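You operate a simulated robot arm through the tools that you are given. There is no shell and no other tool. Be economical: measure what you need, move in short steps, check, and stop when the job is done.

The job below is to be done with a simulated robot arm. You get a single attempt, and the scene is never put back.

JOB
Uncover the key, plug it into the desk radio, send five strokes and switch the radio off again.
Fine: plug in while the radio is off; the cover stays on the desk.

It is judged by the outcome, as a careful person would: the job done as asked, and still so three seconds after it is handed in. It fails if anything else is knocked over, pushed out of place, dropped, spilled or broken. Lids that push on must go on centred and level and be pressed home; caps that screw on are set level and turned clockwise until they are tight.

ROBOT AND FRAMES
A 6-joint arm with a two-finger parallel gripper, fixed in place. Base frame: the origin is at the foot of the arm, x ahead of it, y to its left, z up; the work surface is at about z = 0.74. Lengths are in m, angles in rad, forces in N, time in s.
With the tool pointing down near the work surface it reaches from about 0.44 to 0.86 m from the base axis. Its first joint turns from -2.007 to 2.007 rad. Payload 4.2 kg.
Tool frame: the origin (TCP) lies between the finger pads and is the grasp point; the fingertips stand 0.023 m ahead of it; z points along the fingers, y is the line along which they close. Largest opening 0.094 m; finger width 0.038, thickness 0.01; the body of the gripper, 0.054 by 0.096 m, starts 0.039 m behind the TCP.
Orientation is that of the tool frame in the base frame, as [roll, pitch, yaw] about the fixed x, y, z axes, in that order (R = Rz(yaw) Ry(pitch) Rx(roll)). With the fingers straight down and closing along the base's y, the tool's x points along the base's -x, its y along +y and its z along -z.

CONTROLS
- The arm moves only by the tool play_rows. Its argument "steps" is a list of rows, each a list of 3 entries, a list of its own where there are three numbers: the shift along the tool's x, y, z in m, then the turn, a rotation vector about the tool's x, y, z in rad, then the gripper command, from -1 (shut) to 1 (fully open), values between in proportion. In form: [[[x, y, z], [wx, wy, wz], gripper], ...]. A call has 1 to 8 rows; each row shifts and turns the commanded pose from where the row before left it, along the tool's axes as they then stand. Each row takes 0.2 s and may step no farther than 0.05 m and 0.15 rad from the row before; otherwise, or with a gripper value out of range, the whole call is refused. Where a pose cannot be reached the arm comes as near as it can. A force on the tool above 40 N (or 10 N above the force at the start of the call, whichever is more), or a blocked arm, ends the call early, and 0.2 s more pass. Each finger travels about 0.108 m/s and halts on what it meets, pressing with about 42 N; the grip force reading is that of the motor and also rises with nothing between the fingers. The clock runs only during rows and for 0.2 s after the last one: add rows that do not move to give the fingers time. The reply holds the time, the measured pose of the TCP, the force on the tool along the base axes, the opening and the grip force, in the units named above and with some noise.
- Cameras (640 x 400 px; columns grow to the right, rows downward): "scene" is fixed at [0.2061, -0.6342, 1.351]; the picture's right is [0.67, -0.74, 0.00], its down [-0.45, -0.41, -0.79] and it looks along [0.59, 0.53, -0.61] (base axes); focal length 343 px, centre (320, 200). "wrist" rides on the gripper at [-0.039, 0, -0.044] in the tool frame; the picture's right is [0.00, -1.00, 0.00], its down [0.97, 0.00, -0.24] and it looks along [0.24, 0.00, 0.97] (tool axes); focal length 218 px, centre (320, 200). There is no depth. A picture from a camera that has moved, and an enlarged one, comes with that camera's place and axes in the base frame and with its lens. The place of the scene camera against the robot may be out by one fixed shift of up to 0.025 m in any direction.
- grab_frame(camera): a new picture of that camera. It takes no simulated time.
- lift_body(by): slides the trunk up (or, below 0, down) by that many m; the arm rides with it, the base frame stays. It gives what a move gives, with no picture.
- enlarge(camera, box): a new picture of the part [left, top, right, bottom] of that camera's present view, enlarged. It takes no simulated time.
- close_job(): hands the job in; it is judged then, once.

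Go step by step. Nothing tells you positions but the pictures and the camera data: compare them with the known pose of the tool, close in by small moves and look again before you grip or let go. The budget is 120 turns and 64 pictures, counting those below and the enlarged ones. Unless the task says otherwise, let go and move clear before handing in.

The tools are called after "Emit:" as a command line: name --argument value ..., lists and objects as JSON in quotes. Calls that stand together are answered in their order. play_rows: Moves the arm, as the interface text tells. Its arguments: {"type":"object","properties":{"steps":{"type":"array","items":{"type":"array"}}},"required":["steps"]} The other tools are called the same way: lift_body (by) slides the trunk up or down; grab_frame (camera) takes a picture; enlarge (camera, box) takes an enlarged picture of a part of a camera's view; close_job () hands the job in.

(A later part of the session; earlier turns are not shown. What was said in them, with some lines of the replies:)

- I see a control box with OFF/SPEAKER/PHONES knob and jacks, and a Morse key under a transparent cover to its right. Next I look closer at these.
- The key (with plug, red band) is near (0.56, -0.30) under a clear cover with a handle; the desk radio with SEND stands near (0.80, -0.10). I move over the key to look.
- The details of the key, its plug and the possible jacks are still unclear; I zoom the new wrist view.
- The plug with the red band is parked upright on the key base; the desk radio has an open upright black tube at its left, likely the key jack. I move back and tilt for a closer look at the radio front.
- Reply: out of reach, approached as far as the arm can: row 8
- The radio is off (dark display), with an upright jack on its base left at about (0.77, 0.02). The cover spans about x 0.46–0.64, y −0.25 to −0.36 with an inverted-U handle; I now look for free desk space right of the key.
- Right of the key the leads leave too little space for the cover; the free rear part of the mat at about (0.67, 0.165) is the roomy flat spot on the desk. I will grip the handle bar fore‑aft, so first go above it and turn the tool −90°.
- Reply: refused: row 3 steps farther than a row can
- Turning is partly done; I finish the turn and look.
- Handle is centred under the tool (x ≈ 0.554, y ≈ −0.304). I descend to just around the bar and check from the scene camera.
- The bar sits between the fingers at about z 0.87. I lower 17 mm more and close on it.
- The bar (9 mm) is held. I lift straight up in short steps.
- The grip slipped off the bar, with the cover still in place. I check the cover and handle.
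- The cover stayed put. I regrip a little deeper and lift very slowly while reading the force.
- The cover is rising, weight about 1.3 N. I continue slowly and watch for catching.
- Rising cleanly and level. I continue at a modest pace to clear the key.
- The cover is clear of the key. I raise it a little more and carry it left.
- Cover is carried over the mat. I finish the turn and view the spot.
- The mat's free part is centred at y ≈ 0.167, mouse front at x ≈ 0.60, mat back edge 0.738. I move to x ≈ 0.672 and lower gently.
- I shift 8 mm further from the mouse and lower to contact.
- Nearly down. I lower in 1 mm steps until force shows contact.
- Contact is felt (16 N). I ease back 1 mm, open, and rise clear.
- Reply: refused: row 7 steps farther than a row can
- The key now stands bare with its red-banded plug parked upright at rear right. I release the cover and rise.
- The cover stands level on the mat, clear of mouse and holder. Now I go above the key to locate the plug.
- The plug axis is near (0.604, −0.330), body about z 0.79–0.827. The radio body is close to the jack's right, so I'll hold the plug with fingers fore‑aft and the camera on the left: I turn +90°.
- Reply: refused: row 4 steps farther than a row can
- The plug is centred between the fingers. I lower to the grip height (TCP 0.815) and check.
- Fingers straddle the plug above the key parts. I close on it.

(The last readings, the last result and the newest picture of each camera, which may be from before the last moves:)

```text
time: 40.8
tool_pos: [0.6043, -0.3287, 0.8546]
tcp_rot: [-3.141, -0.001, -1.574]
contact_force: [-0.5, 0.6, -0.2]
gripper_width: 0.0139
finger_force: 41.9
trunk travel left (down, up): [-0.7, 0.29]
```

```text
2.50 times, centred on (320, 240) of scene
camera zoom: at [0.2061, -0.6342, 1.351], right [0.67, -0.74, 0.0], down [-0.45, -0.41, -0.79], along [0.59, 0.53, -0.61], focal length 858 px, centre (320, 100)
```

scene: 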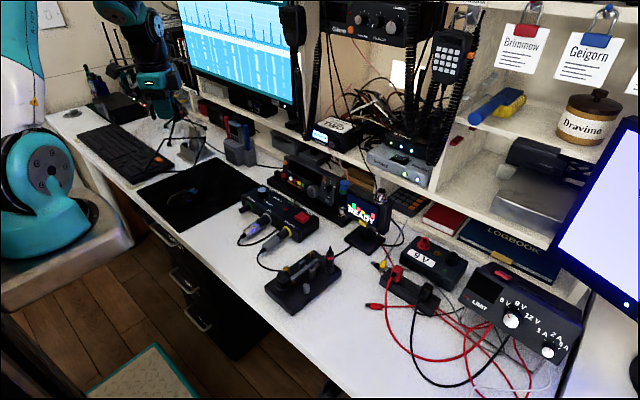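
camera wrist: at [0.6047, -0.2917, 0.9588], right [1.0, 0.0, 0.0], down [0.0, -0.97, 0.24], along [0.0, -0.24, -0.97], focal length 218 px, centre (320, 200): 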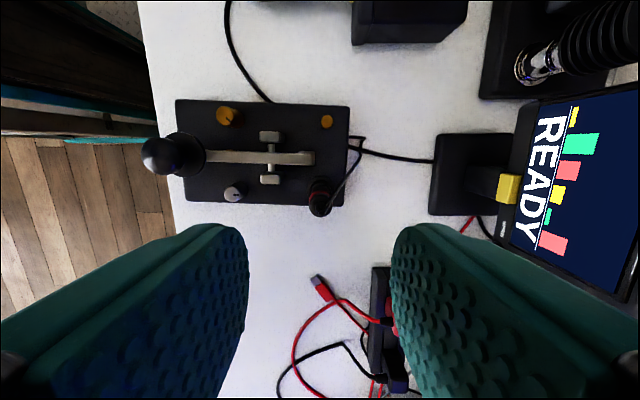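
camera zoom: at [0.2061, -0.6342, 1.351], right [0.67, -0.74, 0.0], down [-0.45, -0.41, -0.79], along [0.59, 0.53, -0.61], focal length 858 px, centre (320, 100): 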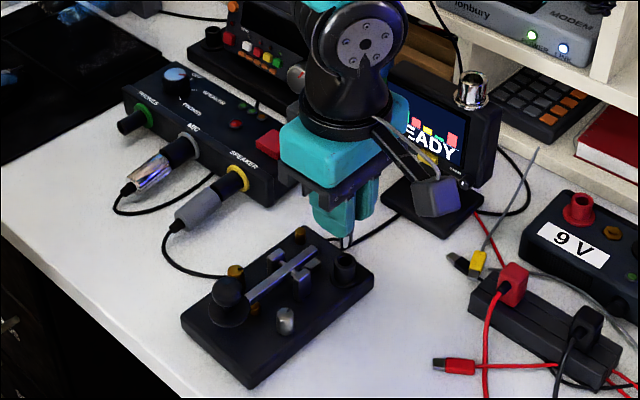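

The plug is out of its holder (silver tip visible). I check the small dark box beside the gripper, which may matter for clearance.

Emit:
enlarge --camera "scene" --box '[340, 170, 450, 270]'

```text
4.00 times, centred on (395, 220) of scene
camera zoom: at [0.2061, -0.6342, 1.351], right [0.67, -0.74, 0.0], down [-0.45, -0.41, -0.79], along [0.59, 0.53, -0.61], focal length 1374 px, centre (20, 120)
```

zoom: 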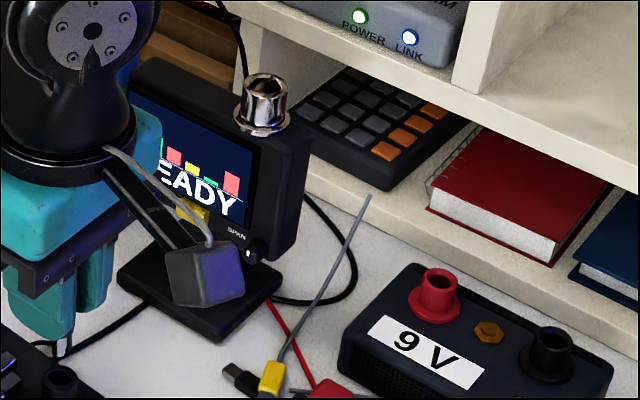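

It is a bracketed box on the flange, high enough to clear the radio top (~0.845). I lift and carry the plug left at x ≈ 0.60.

Emit:
play_rows --steps '[[[0, 0, -0.02], [0, 0, 0], -1], [[0, 0, -0.04], [0, 0, 0], -1], [[-0.01, 0, -0.04], [0, 0, 0], -1], [[-0.04, 0, 0], [0, 0, 0], -1], [[-0.04, 0, 0], [0, 0, 0], -1], [[-0.04, 0, 0], [0, 0, 0], -1], [[-0.04, 0, 0], [0, 0, 0], -1], [[-0.04, 0, 0], [0, 0, 0], -1]]'

Emit:
play_rows --steps '[[[-0.04, 0, 0], [0, 0, 0], -1], [[-0.04, 0, 0], [0, 0, 0], -1], [[-0.04, 0, 0], [0, 0, 0], -1], [[-0.023, -0.02, 0], [0, 0, 0], -1], [[0, -0.03, 0], [0, 0, 0], -1], [[0, -0.03, 0], [0, 0, 0], -1], [[0, -0.03, 0], [0, 0, 0], -1], [[0, -0.02, 0], [0, 0, 0], -1]]'

Emit:
grab_frame --camera "wrist"

Emit:
enlarge --camera "scene" --box '[190, 80, 370, 230]'

```text
time: 42.6
tool_pos: [0.6034, -0.1181, 0.952]
tcp_rot: [3.141, 0.001, -1.573]
contact_force: [-0.4, -1.1, -0.2]
gripper_width: 0.0134
finger_force: 41.9
trunk travel left (down, up): [-0.7, 0.29]
```

```text
time: 44.4
tool_pos: [0.7357, 0.025, 0.9529]
tcp_rot: [-3.14, 0.0, -1.573]
contact_force: [0.2, -0.2, -0.6]
gripper_width: 0.0136
finger_force: 42.1
trunk travel left (down, up): [-0.7, 0.29]
```

```text
23 pictures are left
camera wrist: at [0.7349, 0.0638, 0.9976], right [1.0, 0.0, 0.0], down [0.0, -0.97, 0.24], along [0.0, -0.24, -0.97], focal length 218 px, centre (320, 200)
```

wrist: 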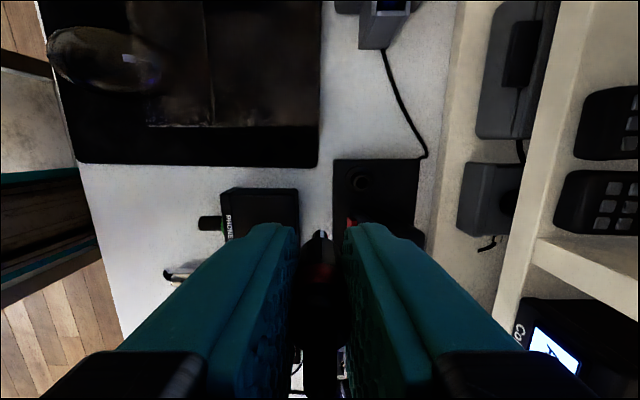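

```text
2.67 times, centred on (280, 155) of scene
camera zoom: at [0.2061, -0.6342, 1.351], right [0.67, -0.74, 0.0], down [-0.45, -0.41, -0.79], along [0.59, 0.53, -0.61], focal length 916 px, centre (427, 320)
```

zoom: 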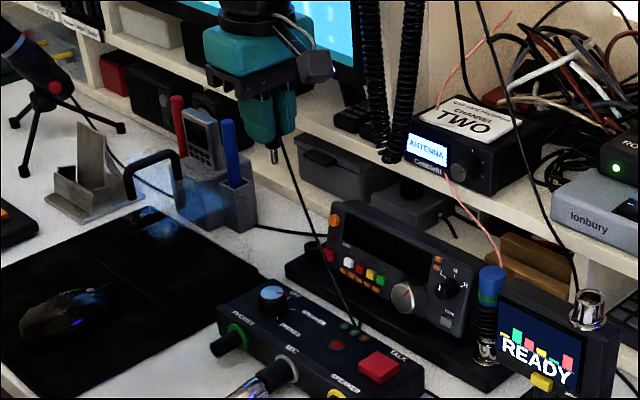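

The plug tip hangs at z ≈ 0.904; the jack tube is seen just ahead. I zoom on it for exact alignment.

Emit:
enlarge --camera "wrist" --box '[290, 150, 420, 240]'

```text
4.44 times, centred on (355, 195) of wrist
camera zoom: at [0.7349, 0.0638, 0.9976], right [1.0, 0.0, 0.0], down [0.0, -0.97, 0.24], along [0.0, -0.24, -0.97], focal length 970 px, centre (164, 222)
```

zoom: 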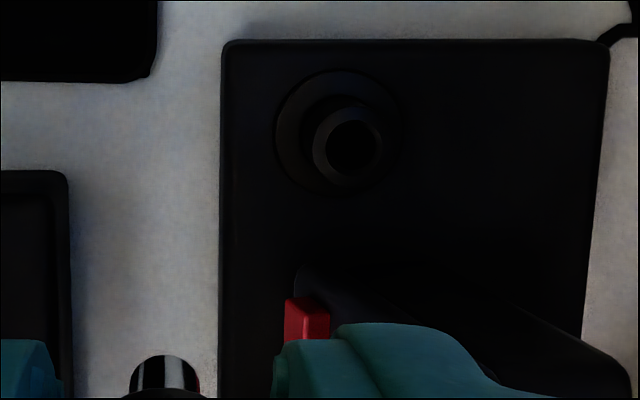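

Jack hole is at about (0.7765, 0.0275), top z ≈ 0.783. I move over it with the tip about 12 mm above and look again.

Emit:
play_rows --steps '[[[-0.0025, -0.02, 0], [0, 0, 0], -1], [[0, -0.0205, 0.02], [0, 0, 0], -1], [[0, 0, 0.03], [0, 0, 0], -1], [[0, 0, 0.03], [0, 0, 0], -1], [[0, 0, 0.023], [0, 0, 0], -1]]'

Emit:
enlarge --camera "wrist" --box '[250, 150, 400, 350]'

Emit:
enlarge --camera "scene" --box '[240, 110, 320, 190]'

```text
time: 45.6
tool_pos: [0.7771, 0.0276, 0.8508]
tcp_rot: [3.141, -0.001, -1.574]
contact_force: [0.1, -0.3, -0.1]
gripper_width: 0.0135
finger_force: 41.7
trunk travel left (down, up): [-0.7, 0.29]
```

```text
2.00 times, centred on (325, 250) of wrist
camera zoom: at [0.7752, 0.0654, 0.8952], right [1.0, 0.0, 0.0], down [0.0, -0.97, 0.24], along [0.0, -0.24, -0.97], focal length 436 px, centre (310, 100)
```

zoom: 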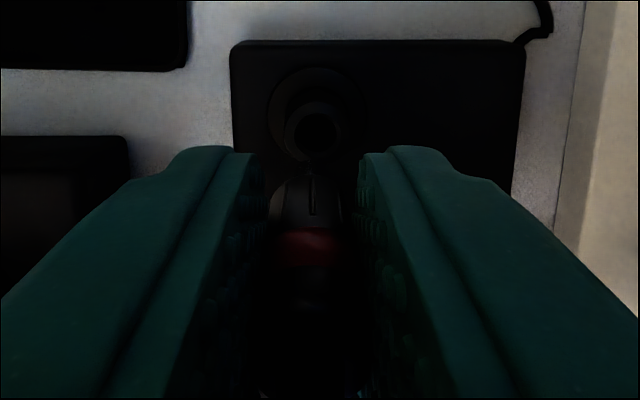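

```text
5.00 times, centred on (280, 150) of scene
camera zoom: at [0.2061, -0.6342, 1.351], right [0.67, -0.74, 0.0], down [-0.45, -0.41, -0.79], along [0.59, 0.53, -0.61], focal length 1717 px, centre (520, 450)
```

zoom: 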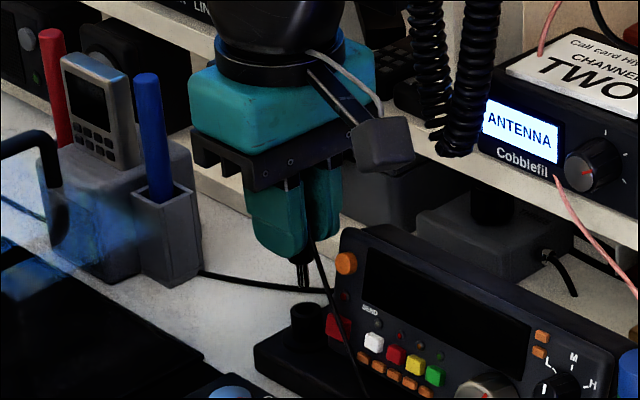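

Tip is about 20 mm above the jack and about 2.5 mm short in x. I correct and lower 12 mm, then check again.

Emit:
play_rows --steps '[[[0, -0.0025, 0], [0, 0, 0], -1], [[0, 0, 0.007], [0, 0, 0], -1], [[0, 0, 0.006], [0, 0, 0], -1]]'

Emit:
enlarge --camera "wrist" --box '[280, 180, 360, 300]'

Emit:
enlarge --camera "scene" --box '[278, 150, 318, 180]'

```text
time: 46.4
tool_pos: [0.7793, 0.0256, 0.8384]
tcp_rot: [-3.141, 0.0, -1.573]
contact_force: [0.4, 0.0, -0.4]
gripper_width: 0.0136
finger_force: 42.1
trunk travel left (down, up): [-0.7, 0.29]
```

```text
3.33 times, centred on (320, 240) of wrist
camera zoom: at [0.778, 0.0652, 0.8819], right [1.0, 0.0, 0.0], down [0.0, -0.97, 0.24], along [0.0, -0.24, -0.97], focal length 728 px, centre (320, 67)
```

zoom: 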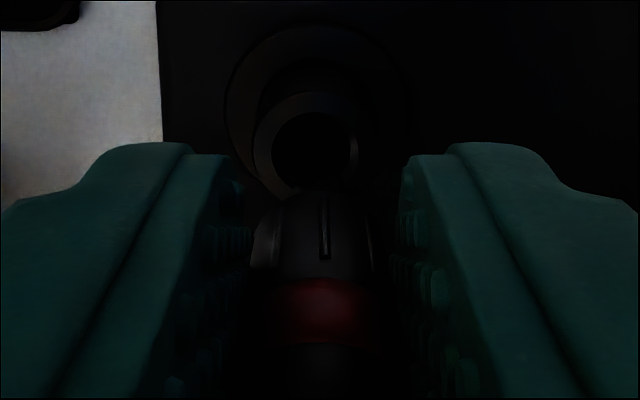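

```text
13.33 times, centred on (298, 165) of scene
camera zoom: at [0.2061, -0.6342, 1.351], right [0.67, -0.74, 0.0], down [-0.45, -0.41, -0.79], along [0.59, 0.53, -0.61], focal length 4579 px, centre (613, 667)
```

zoom: 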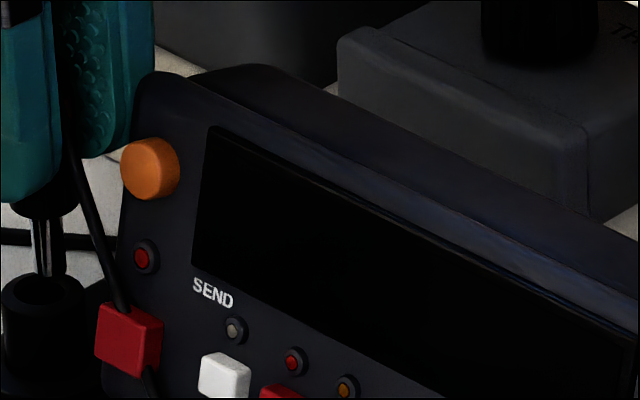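

Tip is ~4 mm above the hole and off by ~1.3 mm in x. I correct and insert in small steps.

Emit:
play_rows --steps '[[[0, 0.0013, 0], [0, 0, 0], -1], [[0, 0, 0.003], [0, 0, 0], -1], [[0, 0, 0.003], [0, 0, 0], -1], [[0, 0, 0.003], [0, 0, 0], -1], [[0, 0, 0.003], [0, 0, 0], -1]]'

Emit:
enlarge --camera "scene" --box '[278, 150, 318, 180]'

```text
time: 47.6
tool_pos: [0.7781, 0.028, 0.8254]
tcp_rot: [-3.139, 0.001, -1.574]
contact_force: [3.0, 6.2, 1.6]
gripper_width: 0.0133
finger_force: 42.0
trunk travel left (down, up): [-0.7, 0.29]
```

```text
13.33 times, centred on (298, 165) of scene
camera zoom: at [0.2061, -0.6342, 1.351], right [0.67, -0.74, 0.0], down [-0.45, -0.41, -0.79], along [0.59, 0.53, -0.61], focal length 4579 px, centre (613, 667)
```

zoom: 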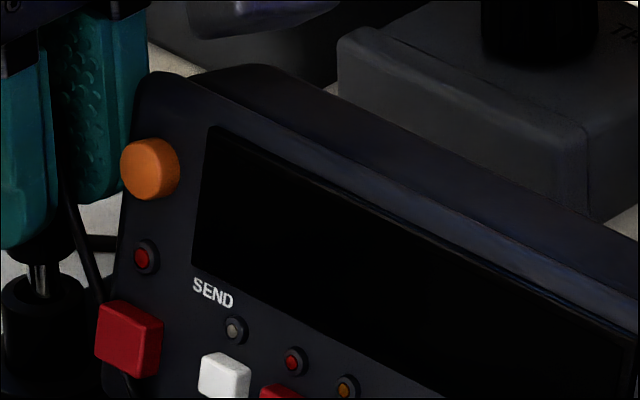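

The pin is in the hole, with slight side force. I ease +y about 0.8 mm and push on.

Emit:
play_rows --steps '[[[-0.0008, -0.0003, 0], [0, 0, 0], -1], [[0, 0, 0.003], [0, 0, 0], -1], [[0, 0, 0.003], [0, 0, 0], -1], [[0, 0, 0.003], [0, 0, 0], -1]]'

```text
time: 48.6
tool_pos: [0.7778, 0.0274, 0.8172]
tcp_rot: [-3.14, -0.001, -1.575]
contact_force: [2.5, 3.4, 1.0]
gripper_width: 0.0136
finger_force: 41.7
trunk travel left (down, up): [-0.7, 0.29]
```

Emit:
play_rows --steps '[[[-0.0004, -0.0003, 0.002], [0, 0, 0], -1], [[0, 0, 0.002], [0, 0, 0], -1], [[0, 0, 0.002], [0, 0, 0], -1]]'

Emit:
play_rows --steps '[[[0, 0, 0.002], [0, 0, 0], -1], [[0, 0, 0.002], [0, 0, 0], -1]]'

Emit:
enlarge --camera "scene" --box '[270, 145, 320, 185]'

```text
time: 49.4
tool_pos: [0.7778, 0.0272, 0.815]
tcp_rot: [-3.137, 0.0, -1.574]
contact_force: [-3.8, -1.7, 33.8]
gripper_width: 0.0134
finger_force: 41.3
trunk travel left (down, up): [-0.7, 0.29]
```

```text
time: 50.0
tool_pos: [0.7787, 0.0291, 0.8092]
tcp_rot: [-3.135, 0.003, -1.575]
contact_force: [0.3, -0.2, 34.9]
gripper_width: 0.0134
finger_force: 41.9
trunk travel left (down, up): [-0.7, 0.29]
```

```text
10.00 times, centred on (295, 165) of scene
camera zoom: at [0.2061, -0.6342, 1.351], right [0.67, -0.74, 0.0], down [-0.45, -0.41, -0.79], along [0.59, 0.53, -0.61], focal length 3434 px, centre (570, 550)
```

zoom: 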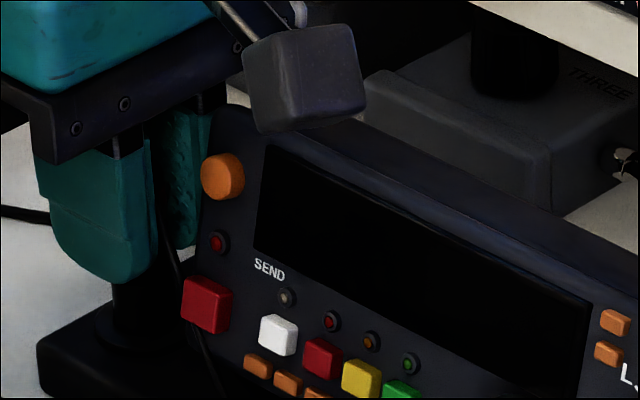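

It clicked past a resistance and is near the predicted seat. I press 2 mm more to confirm it is home.

Emit:
play_rows --steps '[[[0, 0, 0.0015], [0, 0, 0], -1], [[0, 0, 0], [0, 0, 0], -1]]'

Emit:
play_rows --steps '[[[0, 0, -0.002], [0, 0, 0], -1], [[0, 0, -0.001], [0, 0, 0], -1], [[0, 0, 0], [0, 0, 0], -0.6], [[0, 0, 0], [0, 0, 0], -0.2], [[0, 0, 0], [0, 0, 0], -0.2], [[0, 0, -0.02], [0, 0, 0], -0.2], [[0, 0, -0.03], [0, 0, 0], -0.2], [[0, 0.02, -0.04], [0, 0, 0], -0.2]]'

Emit:
enlarge --camera "scene" --box '[270, 145, 320, 185]'

```text
time: 50.6
tool_pos: [0.7778, 0.0283, 0.8074]
tcp_rot: [-3.138, 0.002, -1.575]
contact_force: [1.4, -0.1, 34.8]
gripper_width: 0.0137
finger_force: 42.0
trunk travel left (down, up): [-0.7, 0.29]
```

```text
time: 52.4
tool_pos: [0.7592, 0.0277, 0.898]
tcp_rot: [3.141, 0.001, -1.576]
contact_force: [0.5, 0.0, -0.2]
gripper_width: 0.0376
finger_force: 0.2
trunk travel left (down, up): [-0.7, 0.29]
```

```text
10.00 times, centred on (295, 165) of scene
camera zoom: at [0.2061, -0.6342, 1.351], right [0.67, -0.74, 0.0], down [-0.45, -0.41, -0.79], along [0.59, 0.53, -0.61], focal length 3434 px, centre (570, 550)
```

zoom: 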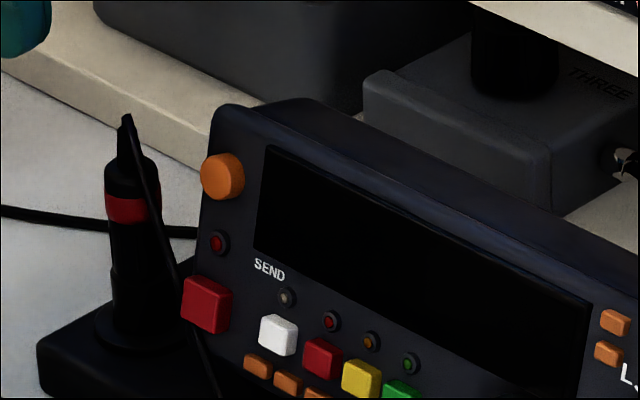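

The plug is seated, body on the tube, no metal showing; 14 pictures remain. Next I back off, close the fingers and reorient to press the radio's red power button at about (0.768, −0.013, 0.790).

Emit:
play_rows --steps '[[[0, 0.02, -0.04], [0, 0, 0], -0.2], [[0, 0.045, 0], [0, 0, 0.12], -1], [[0, 0.045, 0], [0, 0, 0.12], -1], [[0, 0, 0], [0, 0, 0.15], -1], [[0, 0, 0], [0, 0, 0.15], -1], [[0, 0, 0], [0, 0, 0.15], -1], [[0, 0, 0], [0, 0, 0.15], -1], [[0, 0, 0], [0, 0, 0.15], -1]]'

Emit:
play_rows --steps '[[[0, 0, 0], [0, 0, 0.15], -1], [[0, 0, 0], [0, 0, 0.15], -1], [[0, 0, 0], [0, 0, 0.15], -1], [[0, 0, 0], [0, 0, 0.128], -1], [[0, 0, 0], [0, -0.15, 0], -1], [[0, 0, 0], [0, -0.15, 0], -1], [[0, 0, 0], [0, -0.15, 0], -1], [[0, 0, 0], [0, -0.15, 0], -1]]'

```text
time: 54.2
tool_pos: [0.6484, 0.0341, 0.938]
tcp_rot: [-3.141, -0.001, -2.565]
contact_force: [0.4, 0.1, 0.5]
gripper_width: 0.0
finger_force: 42.0
trunk travel left (down, up): [-0.7, 0.29]
```

```text
time: 56.0
tool_pos: [0.6477, 0.0339, 0.9373]
tcp_rot: [3.141, 0.603, 3.142]
contact_force: [-0.2, 0.2, 0.1]
gripper_width: 0.0
finger_force: 42.2
trunk travel left (down, up): [-0.7, 0.29]
```

I check with the scene camera how the tilted gripper and its bracketed box sit relative to the talk box.

Emit:
enlarge --camera "scene" --box '[170, 60, 350, 240]'

```text
2.22 times, centred on (260, 150) of scene
camera zoom: at [0.2061, -0.6342, 1.351], right [0.67, -0.74, 0.0], down [-0.45, -0.41, -0.79], along [0.59, 0.53, -0.61], focal length 763 px, centre (453, 311)
```

zoom: 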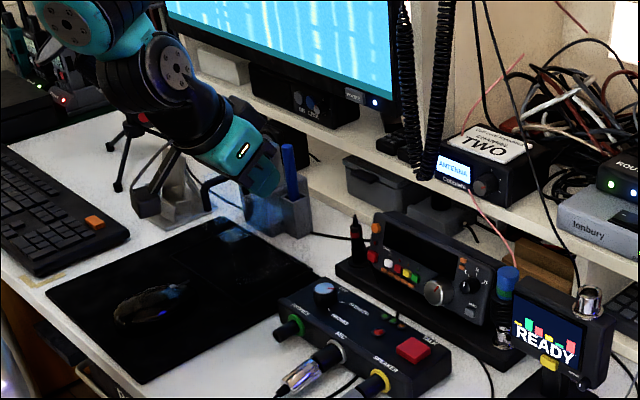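

The bracketed box would hit the talk box in this attitude, so I'll press with the tool turned back to yaw −90° and tilted a bit forward.

Emit:
play_rows --steps '[[[0, 0, 0], [0, 0.15, 0], -1], [[0, 0, 0], [0, 0.15, 0], -1], [[0, 0, 0], [0, 0.15, 0], -1], [[0, 0, 0], [0, 0.153, 0], -1]]'

Emit:
play_rows --steps '[[[0, -0.03, 0], [0, 0, -0.149], -1], [[0, -0.017, 0], [0, 0, -0.149], -1], [[0, 0, 0], [0, 0, -0.149], -1], [[0, 0, 0], [0, 0, -0.149], -1], [[0, 0, 0], [0, 0, -0.149], -1], [[0, 0, 0], [0, 0, -0.149], -1], [[0, 0, 0], [0, 0, -0.149], -1], [[0, 0, 0], [0, 0, -0.149], -1]]'

Emit:
play_rows --steps '[[[0, 0, 0], [0, 0, -0.149], -1], [[0, 0, 0], [0, 0, -0.149], -1], [[0, 0, 0], [0, 0, -0.081], -1]]'

```text
refused: row 4 steps farther than a row can; nothing moved
```

```text
time: 57.8
tool_pos: [0.6504, -0.0136, 0.9391]
tcp_rot: [-2.574, 0.21, -1.885]
contact_force: [0.6, 0.4, 0.2]
gripper_width: 0.0
finger_force: 42.1
trunk travel left (down, up): [-0.7, 0.29]
```

```text
time: 58.6
tool_pos: [0.6502, -0.0138, 0.9398]
tcp_rot: [-2.542, -0.003, -1.567]
contact_force: [-0.3, 0.5, 0.0]
gripper_width: 0.0001
finger_force: 42.1
trunk travel left (down, up): [-0.7, 0.29]
```

The tilt was kept, so I only reduce it to about 0.25 rad and approach to ~3 cm before the red button.

Emit:
play_rows --steps '[[[0, 0, 0], [-0.15, 0, 0], -1], [[0, 0, 0], [-0.15, 0, 0], -1], [[0, 0, 0], [-0.05, 0, 0], -1], [[0, -0.0377, 0.02], [0, 0, 0], -1], [[0, 0, 0.045], [0, 0, 0], -1], [[0, 0, 0.045], [0, 0, 0], -1], [[0, 0, 0.0338], [0, 0, 0], -1]]'

Emit:
enlarge --camera "scene" --box '[230, 120, 340, 220]'

```text
time: 60.2
tool_pos: [0.7221, -0.0137, 0.8095]
tcp_rot: [-2.894, 0.001, -1.57]
contact_force: [-0.3, 1.0, -0.1]
gripper_width: 0.0
finger_force: 41.7
trunk travel left (down, up): [-0.7, 0.29]
```

```text
4.00 times, centred on (285, 170) of scene
camera zoom: at [0.2061, -0.6342, 1.351], right [0.67, -0.74, 0.0], down [-0.45, -0.41, -0.79], along [0.59, 0.53, -0.61], focal length 1374 px, centre (460, 320)
```

zoom: 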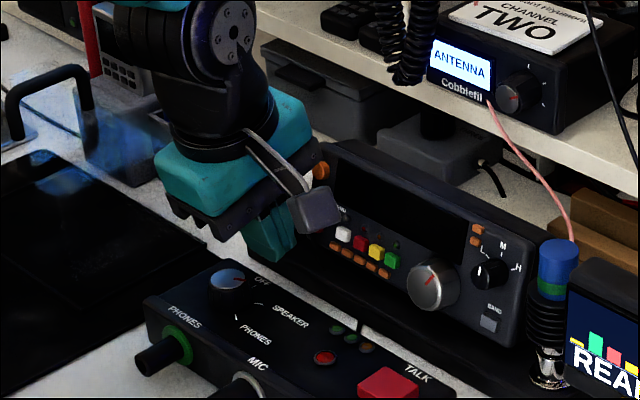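

Clear all round. I move forward toward the button and press gently.

Emit:
play_rows --steps '[[[0, -0.0097, 0.0025], [0, 0, 0], -1], [[0, -0.0097, 0.0025], [0, 0, 0], -1], [[0, -0.0058, 0.0015], [0, 0, 0], -1], [[0, -0.0029, 0.0007], [0, 0, 0], -1]]'

Emit:
play_rows --steps '[[[0, -0.0019, 0.0005], [0, 0, 0], -1], [[0, -0.0019, 0.0005], [0, 0, 0], -1]]'

```text
time: 61.2
tool_pos: [0.7516, -0.0134, 0.8089]
tcp_rot: [-2.894, 0.002, -1.572]
contact_force: [-2.8, 0.2, 0.0]
gripper_width: 0.0
finger_force: 41.8
trunk travel left (down, up): [-0.7, 0.29]
```

```text
time: 61.8
tool_pos: [0.7553, -0.0137, 0.809]
tcp_rot: [-2.895, 0.0, -1.568]
contact_force: [-9.9, 0.9, 1.6]
gripper_width: 0.0
finger_force: 42.6
trunk travel left (down, up): [-0.7, 0.29]
```

I feel the button's spring. I retract and look for a lit display.

Emit:
play_rows --steps '[[[0, 0.0097, -0.0025], [0, 0, 0], -1], [[0, 0.0194, -0.005], [0, 0, 0], -1]]'

Emit:
enlarge --camera "scene" --box '[260, 130, 350, 210]'

```text
time: 62.4
tool_pos: [0.7267, -0.012, 0.8101]
tcp_rot: [-2.89, 0.0, -1.569]
contact_force: [-0.1, 0.5, 0.5]
gripper_width: 0.0
finger_force: 42.3
trunk travel left (down, up): [-0.7, 0.29]
```

```text
5.00 times, centred on (305, 170) of scene
camera zoom: at [0.2061, -0.6342, 1.351], right [0.67, -0.74, 0.0], down [-0.45, -0.41, -0.79], along [0.59, 0.53, -0.61], focal length 1717 px, centre (395, 350)
```

zoom: 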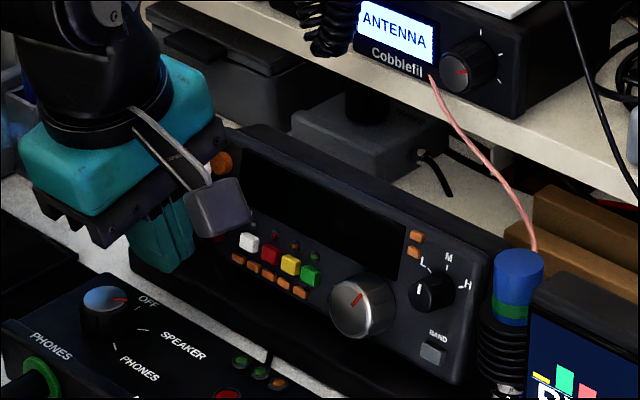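

The display is still dark; the press may have been too shallow. I press deeper once, watching the force.

Emit:
play_rows --steps '[[[0, -0.0194, 0.005], [0, 0, 0], -1], [[0, -0.0078, 0.002], [0, 0, 0], -1], [[0, -0.0019, 0.0005], [0, 0, 0], -1], [[0, -0.0019, 0.0005], [0, 0, 0], -1], [[0, -0.0019, 0.0005], [0, 0, 0], -1], [[0, 0, 0], [0, 0, 0], -1]]'

```text
time: 63.8
tool_pos: [0.7547, -0.0129, 0.8093]
tcp_rot: [-2.9, 0.0, -1.568]
contact_force: [-37.2, -0.9, 9.1]
gripper_width: 0.0
finger_force: 42.1
trunk travel left (down, up): [-0.7, 0.29]
```

The button bottomed (37 N). I retract well clear to see all the LEDs.

Emit:
play_rows --steps '[[[0, 0.0194, -0.005], [0, 0, 0], -1], [[0, 0.0194, -0.005], [0, 0, 0], -1], [[0, 0, -0.05], [0, 0, 0], -1], [[0, 0.02, -0.04], [0, 0, 0], -1], [[0, 0.04, 0], [0, 0, 0], -1]]'

Emit:
enlarge --camera "scene" --box '[260, 130, 350, 210]'

```text
time: 65.0
tool_pos: [0.6385, -0.0135, 0.8822]
tcp_rot: [-2.891, -0.001, -1.573]
contact_force: [-0.4, -0.1, -0.1]
gripper_width: 0.0001
finger_force: 41.2
trunk travel left (down, up): [-0.7, 0.29]
```

```text
5.00 times, centred on (305, 170) of scene
camera zoom: at [0.2061, -0.6342, 1.351], right [0.67, -0.74, 0.0], down [-0.45, -0.41, -0.79], along [0.59, 0.53, -0.61], focal length 1717 px, centre (395, 350)
```

zoom: 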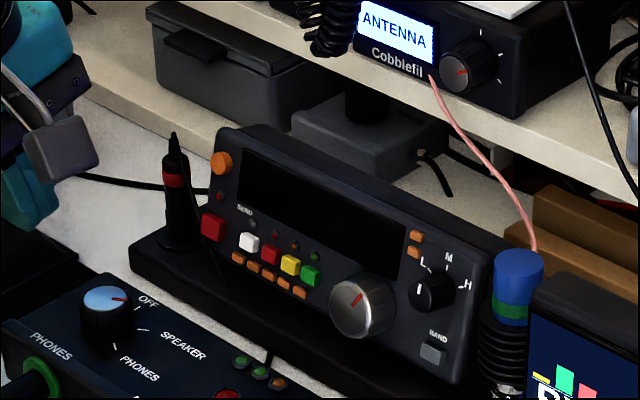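

All LEDs and the display stay dark, so red is not the power switch (or it toggled twice). I try the round orange button at about (0.777, −0.0125, 0.831).

Emit:
play_rows --steps '[[[0, -0.03, 0.02], [0, 0, 0], -1], [[0, -0.03, 0.02], [0, 0, 0], -1], [[0, -0.021, 0.0126], [0, 0, 0], -1], [[0, -0.0194, 0.005], [0, 0, 0], -1], [[0, -0.0078, 0.002], [0, 0, 0], -1]]'

Emit:
play_rows --steps '[[[0, -0.0019, 0.0005], [0, 0, 0], -1], [[0, -0.0019, 0.0005], [0, 0, 0], -1]]'

```text
time: 66.2
tool_pos: [0.7584, -0.0116, 0.8506]
tcp_rot: [-2.893, 0.001, -1.571]
contact_force: [-0.8, -0.3, -0.1]
gripper_width: 0.0
finger_force: 41.8
trunk travel left (down, up): [-0.7, 0.29]
```

```text
time: 66.8
tool_pos: [0.7613, -0.0135, 0.8497]
tcp_rot: [-2.893, 0.0, -1.569]
contact_force: [-6.0, 1.5, 0.5]
gripper_width: 0.0002
finger_force: 42.3
trunk travel left (down, up): [-0.7, 0.29]
```

Emit:
play_rows --steps '[[[0, -0.001, 0.0002], [0, 0, 0], -1]]'

Emit:
play_rows --steps '[[[0, -0.001, 0.0002], [0, 0, 0], -1]]'

Emit:
enlarge --camera "scene" --box '[260, 130, 350, 210]'

```text
time: 67.2
tool_pos: [0.761, -0.0137, 0.8507]
tcp_rot: [-2.895, 0.0, -1.569]
contact_force: [-13.0, 0.7, -0.4]
gripper_width: 0.0
finger_force: 42.1
trunk travel left (down, up): [-0.7, 0.29]
```

```text
time: 67.6
tool_pos: [0.7618, -0.0128, 0.8519]
tcp_rot: [-2.898, 0.0, -1.57]
contact_force: [-24.3, 2.3, -0.8]
gripper_width: 0.0001
finger_force: 41.8
trunk travel left (down, up): [-0.7, 0.29]
```

```text
5.00 times, centred on (305, 170) of scene
camera zoom: at [0.2061, -0.6342, 1.351], right [0.67, -0.74, 0.0], down [-0.45, -0.41, -0.79], along [0.59, 0.53, -0.61], focal length 1717 px, centre (395, 350)
```

zoom: 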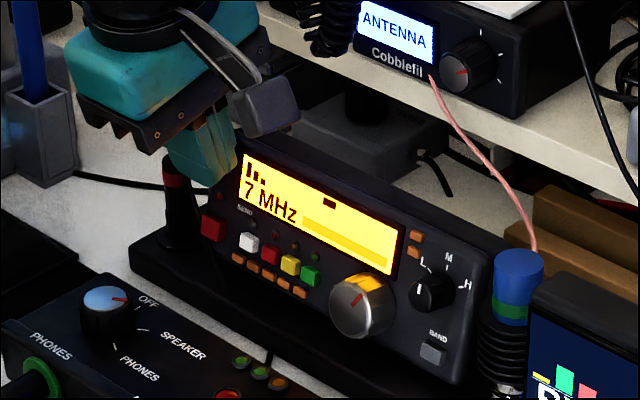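

The radio is on (display "7 MHz"); orange is the power button. I retract, straighten the tool and go above the key knob at about (0.499, −0.299, 0.81).

Emit:
play_rows --steps '[[[0, 0.0194, -0.005], [0, 0, 0], -1], [[0, 0.03, -0.02], [0, 0, 0], -1], [[0, 0.03, -0.03], [-0.1, 0, 0], -1], [[0, 0.035, -0.035], [-0.15, 0, 0], -1], [[0, 0.03, -0.03], [0, 0, 0], -1], [[0.04, 0.02, 0], [0, 0, 0], -1], [[0.04, 0.02, 0], [0, 0, 0], -1], [[0.04, 0.02, 0], [0, 0, 0], -1]]'

```text
time: 69.4
tool_pos: [0.5431, -0.1325, 0.945]
tcp_rot: [3.141, 0.0, -1.568]
contact_force: [0.9, 0.5, -0.1]
gripper_width: 0.0001
finger_force: 42.2
trunk travel left (down, up): [-0.7, 0.29]
```

Emit:
play_rows --steps '[[[0.04, 0.011, 0], [0, 0, 0], -1], [[0.04, 0.011, 0], [0, 0, 0], -1], [[0.045, 0.011, 0], [0, 0, 0], -1], [[0.0415, 0.011, 0], [0, 0, 0], -1], [[0, 0, 0.04], [0, 0, 0], -1], [[0, 0, 0.035], [0, 0, 0], -1]]'

Emit:
enlarge --camera "scene" --box '[240, 130, 370, 330]'

```text
time: 70.8
tool_pos: [0.4997, -0.2987, 0.8711]
tcp_rot: [-3.142, -0.002, -1.569]
contact_force: [-0.1, -0.2, 0.1]
gripper_width: 0.0001
finger_force: 42.2
trunk travel left (down, up): [-0.7, 0.29]
```

```text
2.00 times, centred on (305, 230) of scene
camera zoom: at [0.2061, -0.6342, 1.351], right [0.67, -0.74, 0.0], down [-0.45, -0.41, -0.79], along [0.59, 0.53, -0.61], focal length 687 px, centre (350, 140)
```

zoom: 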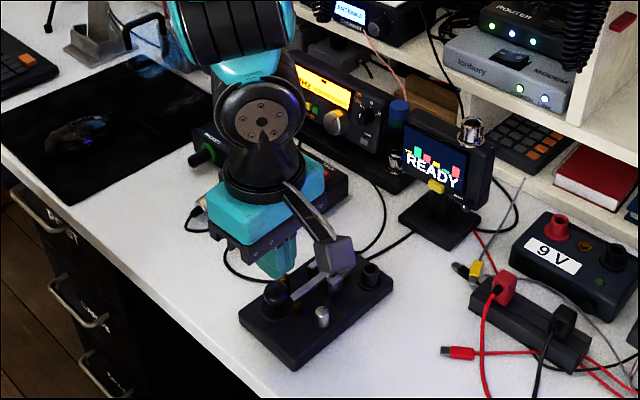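

The tip is right above the knob. I lower to find contact.

Emit:
play_rows --steps '[[[0, 0, 0.02], [0, 0, 0], -1], [[0, 0, 0.01], [0, 0, 0], -1], [[0, 0, 0.004], [0, 0, 0], -1]]'

Emit:
play_rows --steps '[[[0, 0, 0.002], [0, 0, 0], -1]]'

Emit:
play_rows --steps '[[[0, 0, 0.002], [0, 0, 0], -1]]'

```text
time: 71.6
tool_pos: [0.4983, -0.3006, 0.837]
tcp_rot: [3.139, 0.0, -1.573]
contact_force: [-12.0, 0.6, 22.2]
gripper_width: 0.0001
finger_force: 42.3
trunk travel left (down, up): [-0.7, 0.29]
```

```text
time: 72.0
tool_pos: [0.4974, -0.3001, 0.8368]
tcp_rot: [3.141, -0.001, -1.569]
contact_force: [-9.7, 3.0, 33.1]
gripper_width: 0.0
finger_force: 41.9
trunk travel left (down, up): [-0.7, 0.29]
stopped in row 1: the force on the tool passed its limit (the readings are from after the stop); the commanded pose is now the measured one
```

```text
time: 72.3
tool_pos: [0.4993, -0.3, 0.8355]
tcp_rot: [3.139, -0.004, -1.571]
contact_force: [-8.1, 4.6, 34.3]
gripper_width: 0.0
finger_force: 41.7
trunk travel left (down, up): [-0.7, 0.29]
stopped in row 1: the force on the tool passed its limit (the readings are from after the stop); the commanded pose is now the measured one
```

The key is down (bottomed): that is stroke one in progress. I check the radio display before releasing.

Emit:
enlarge --camera "scene" --box '[260, 130, 360, 310]'

```text
2.22 times, centred on (310, 220) of scene
camera zoom: at [0.2061, -0.6342, 1.351], right [0.67, -0.74, 0.0], down [-0.45, -0.41, -0.79], along [0.59, 0.53, -0.61], focal length 763 px, centre (342, 156)
```

zoom: 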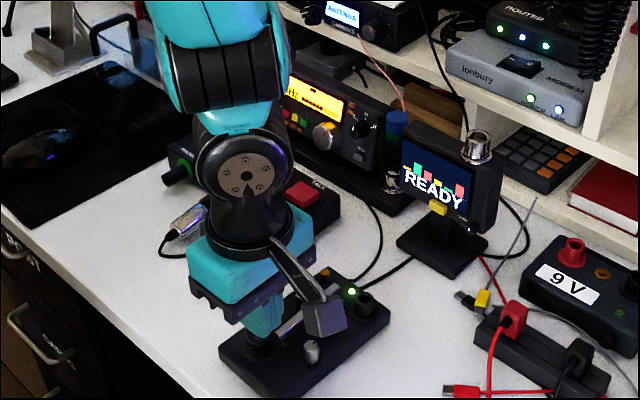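

A green light on the key shows the stroke registers. I release, shift 3 mm onto the knob's centre, and hover.

Emit:
play_rows --steps '[[[0, 0, -0.01], [0, 0, 0], -1], [[0, -0.003, -0.007], [0, 0, 0], -1], [[0, 0, 0], [0, 0, 0], -1]]'

Emit:
enlarge --camera "scene" --box '[270, 230, 350, 310]'

```text
time: 73.1
tool_pos: [0.5022, -0.302, 0.8506]
tcp_rot: [3.139, -0.002, -1.572]
contact_force: [-1.2, 0.7, 0.4]
gripper_width: 0.0
finger_force: 41.3
trunk travel left (down, up): [-0.7, 0.29]
```

```text
5.00 times, centred on (310, 270) of scene
camera zoom: at [0.2061, -0.6342, 1.351], right [0.67, -0.74, 0.0], down [-0.45, -0.41, -0.79], along [0.59, 0.53, -0.61], focal length 1717 px, centre (370, -150)
```

zoom: 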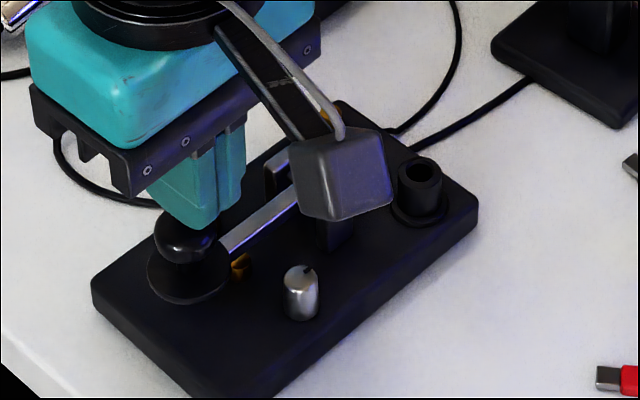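

Released. I do stroke two: down 13 mm and read the force while held.

Emit:
play_rows --steps '[[[0, 0, 0.0085], [0, 0, 0], -1], [[0, 0, 0.004], [0, 0, 0], -1]]'

Emit:
enlarge --camera "scene" --box '[260, 220, 360, 310]'

```text
time: 73.7
tool_pos: [0.5019, -0.3, 0.84]
tcp_rot: [3.137, -0.002, -1.572]
contact_force: [-6.4, 0.9, 6.2]
gripper_width: 0.0
finger_force: 42.2
trunk travel left (down, up): [-0.7, 0.29]
```

```text
4.44 times, centred on (310, 265) of scene
camera zoom: at [0.2061, -0.6342, 1.351], right [0.67, -0.74, 0.0], down [-0.45, -0.41, -0.79], along [0.59, 0.53, -0.61], focal length 1526 px, centre (364, -89)
```

zoom: 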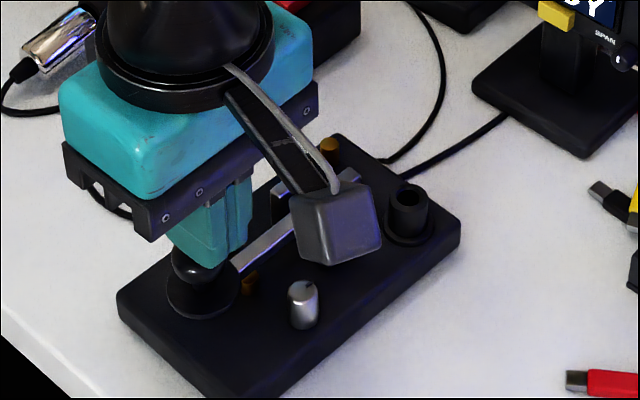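

At 6 N the green light is not on yet, so the key hasn't closed. I press 3 mm further to complete stroke two and check the light.

Emit:
play_rows --steps '[[[0, 0, 0.003], [0, 0, 0], -1], [[0, 0, 0], [0, 0, 0], -1]]'

Emit:
enlarge --camera "scene" --box '[260, 220, 360, 310]'

```text
time: 74.3
tool_pos: [0.5015, -0.3011, 0.8363]
tcp_rot: [3.14, 0.0, -1.57]
contact_force: [-12.2, -0.2, 21.9]
gripper_width: 0.0
finger_force: 41.9
trunk travel left (down, up): [-0.7, 0.29]
```

```text
4.44 times, centred on (310, 265) of scene
camera zoom: at [0.2061, -0.6342, 1.351], right [0.67, -0.74, 0.0], down [-0.45, -0.41, -0.79], along [0.59, 0.53, -0.61], focal length 1526 px, centre (364, -89)
```

zoom: 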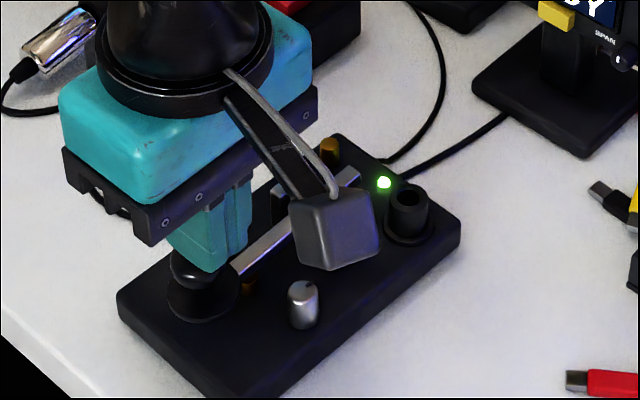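

Light on: stroke two is down. I release and make stroke three at the same depth.

Emit:
play_rows --steps '[[[0, 0, -0.013], [0, 0, 0], -1], [[0, 0, 0], [0, 0, 0], -1], [[0, 0, 0.009], [0, 0, 0], -1], [[0, 0, 0.004], [0, 0, 0], -1], [[0, 0, 0], [0, 0, 0], -1]]'

Emit:
play_rows --steps '[[[0, 0, -0.013], [0, 0, 0], -1], [[0, 0, 0], [0, 0, 0], -1], [[0, 0, 0.009], [0, 0, 0], -1], [[0, 0, 0.004], [0, 0, 0], -1], [[0, 0, 0], [0, 0, 0], -1]]'

Emit:
play_rows --steps '[[[0, 0, -0.013], [0, 0, 0], -1], [[0, 0, 0], [0, 0, 0], -1], [[0, 0, 0.009], [0, 0, 0], -1], [[0, 0, 0.004], [0, 0, 0], -1], [[0, 0, 0], [0, 0, 0], -1]]'

```text
time: 75.5
tool_pos: [0.5014, -0.3003, 0.8387]
tcp_rot: [3.138, -0.001, -1.573]
contact_force: [-12.9, 2.0, 21.0]
gripper_width: 0.0002
finger_force: 41.8
trunk travel left (down, up): [-0.7, 0.29]
```

```text
time: 76.7
tool_pos: [0.5018, -0.3005, 0.8362]
tcp_rot: [3.138, 0.0, -1.57]
contact_force: [-11.5, 3.1, 23.1]
gripper_width: 0.0001
finger_force: 42.0
trunk travel left (down, up): [-0.7, 0.29]
```

```text
time: 77.9
tool_pos: [0.5008, -0.3017, 0.8373]
tcp_rot: [3.139, -0.001, -1.57]
contact_force: [-14.4, 1.7, 20.0]
gripper_width: 0.0
finger_force: 42.7
trunk travel left (down, up): [-0.7, 0.29]
```

Strokes three to five gave the same force each, so five in total. I release, rise and return toward the radio to switch it off.

Emit:
play_rows --steps '[[[0, 0, -0.02], [0, 0, 0], -1], [[0, 0, -0.045], [0, 0, 0], -1], [[0, 0, -0.043], [0, 0, 0], -1], [[-0.045, -0.015, 0], [0, 0, 0], -1], [[-0.045, -0.015, 0], [0, 0, 0], -1], [[-0.045, -0.015, 0], [0, 0, 0], -1], [[-0.045, -0.015, 0], [0, 0, 0], -1], [[-0.045, -0.015, 0], [0, 0, 0], -1]]'

Emit:
play_rows --steps '[[[-0.045, -0.02, 0], [0, 0, 0], -1], [[-0.018, -0.02, 0], [0, 0, 0], -1], [[0, 0, 0], [0.15, 0, 0], -1], [[0, 0, 0], [0.1, 0, 0], -1]]'

Emit:
enlarge --camera "scene" --box '[230, 130, 380, 310]'

```text
time: 79.7
tool_pos: [0.5773, -0.0736, 0.9433]
tcp_rot: [3.138, -0.002, -1.573]
contact_force: [0.3, -0.9, -0.2]
gripper_width: 0.0001
finger_force: 42.4
trunk travel left (down, up): [-0.7, 0.29]
```

```text
time: 80.7
tool_pos: [0.6172, -0.0118, 0.9442]
tcp_rot: [-2.891, -0.002, -1.571]
contact_force: [0.6, 0.3, -0.6]
gripper_width: 0.0
finger_force: 42.7
trunk travel left (down, up): [-0.7, 0.29]
```

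```text
2.22 times, centred on (305, 220) of scene
camera zoom: at [0.2061, -0.6342, 1.351], right [0.67, -0.74, 0.0], down [-0.45, -0.41, -0.79], along [0.59, 0.53, -0.61], focal length 763 px, centre (353, 156)
```

zoom: 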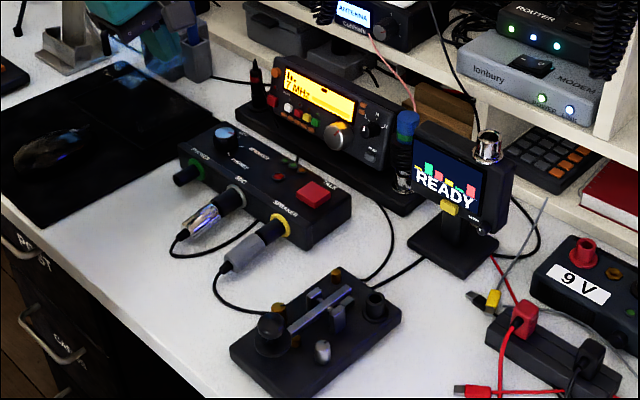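

Everything is in place and the radio is still on. I approach the orange button and press it once.

Emit:
play_rows --steps '[[[0, -0.025, 0.035], [0, 0, 0], -1], [[0, -0.025, 0.035], [0, 0, 0], -1], [[0, -0.025, 0.035], [0, 0, 0], -1], [[0, -0.0115, 0.013], [0, 0, 0], -1], [[0, -0.0194, 0.005], [0, 0, 0], -1], [[0, -0.0078, 0.002], [0, 0, 0], -1]]'

Emit:
play_rows --steps '[[[0, -0.0019, 0.0005], [0, 0, 0], -1], [[0, -0.0019, 0.0005], [0, 0, 0], -1], [[0, -0.001, 0.0002], [0, 0, 0], -1]]'

```text
time: 82.1
tool_pos: [0.76, -0.0142, 0.8499]
tcp_rot: [-2.894, -0.002, -1.571]
contact_force: [-0.5, -0.5, -0.1]
gripper_width: 0.0
finger_force: 42.3
trunk travel left (down, up): [-0.7, 0.29]
```

```text
time: 82.9
tool_pos: [0.7615, -0.0122, 0.8494]
tcp_rot: [-2.901, -0.005, -1.57]
contact_force: [-16.5, -0.4, 3.8]
gripper_width: 0.0001
finger_force: 41.9
trunk travel left (down, up): [-0.7, 0.29]
```

Emit:
play_rows --steps '[[[0, -0.001, 0.0002], [0, 0, 0], -1]]'

Emit:
play_rows --steps '[[[0, 0.0194, -0.005], [0, 0, 0], -1], [[0, 0.03, -0.02], [0, 0, 0], -1], [[0, 0.03, -0.03], [-0.1, 0, 0], -1], [[0, 0.035, -0.035], [-0.15, 0, 0], -1], [[0, 0.03, -0.03], [0, 0, 0], -1]]'

Emit:
enlarge --camera "scene" --box '[200, 110, 360, 220]'

```text
time: 83.3
tool_pos: [0.7618, -0.013, 0.8501]
tcp_rot: [-2.899, -0.005, -1.571]
contact_force: [-27.8, -0.7, 3.9]
gripper_width: 0.0
finger_force: 42.1
trunk travel left (down, up): [-0.7, 0.29]
```

```text
time: 84.5
tool_pos: [0.6041, -0.0132, 0.9427]
tcp_rot: [3.138, 0.0, -1.571]
contact_force: [0.3, 0.3, -0.5]
gripper_width: 0.0002
finger_force: 41.6
trunk travel left (down, up): [-0.7, 0.29]
```

```text
3.64 times, centred on (280, 165) of scene
camera zoom: at [0.2061, -0.6342, 1.351], right [0.67, -0.74, 0.0], down [-0.45, -0.41, -0.79], along [0.59, 0.53, -0.61], focal length 1249 px, centre (466, 327)
```

zoom: 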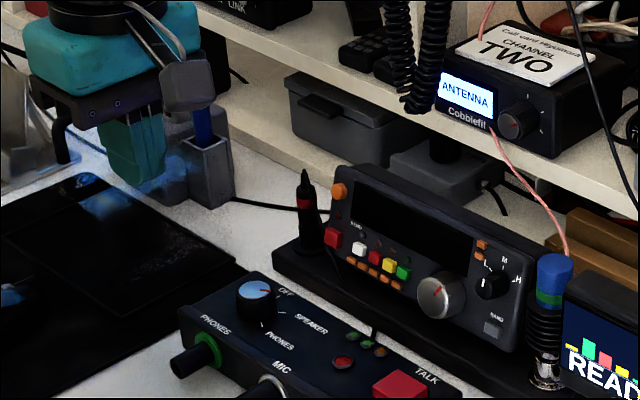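

The display is dark again, the plug is still seated, and the arm is clear. One last overall look before handing in.

Emit:
grab_frame --camera "scene"

```text
1 pictures are left
```

scene: 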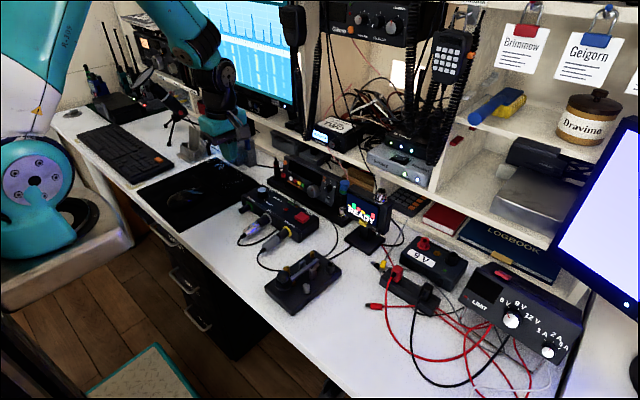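

All is in order: cover standing on the mat, key uncovered, plug in the radio, radio off. I hand it in.

Emit:
close_job

```text
The job is handed in.
```

The key is uncovered and plugged into the desk radio. It was plugged in while the radio was off. I sent five strokes, and the radio is switched off again.

- **Cover:** it stands level on the mouse mat. The leads right of the key left too little bare desk for it.
- **Cover grip:** my first grip slipped off the handle; the cover did not visibly move, and the second grip held.
- **Red button:** I pressed the radio's red button twice before finding that the round orange one is the power switch. The red one had no visible effect; the radio was off at the time.
- **Strokes:** I saw the key's green light on strokes one and two. Strokes three to five used the same depth and force, but I did not check the light for them.
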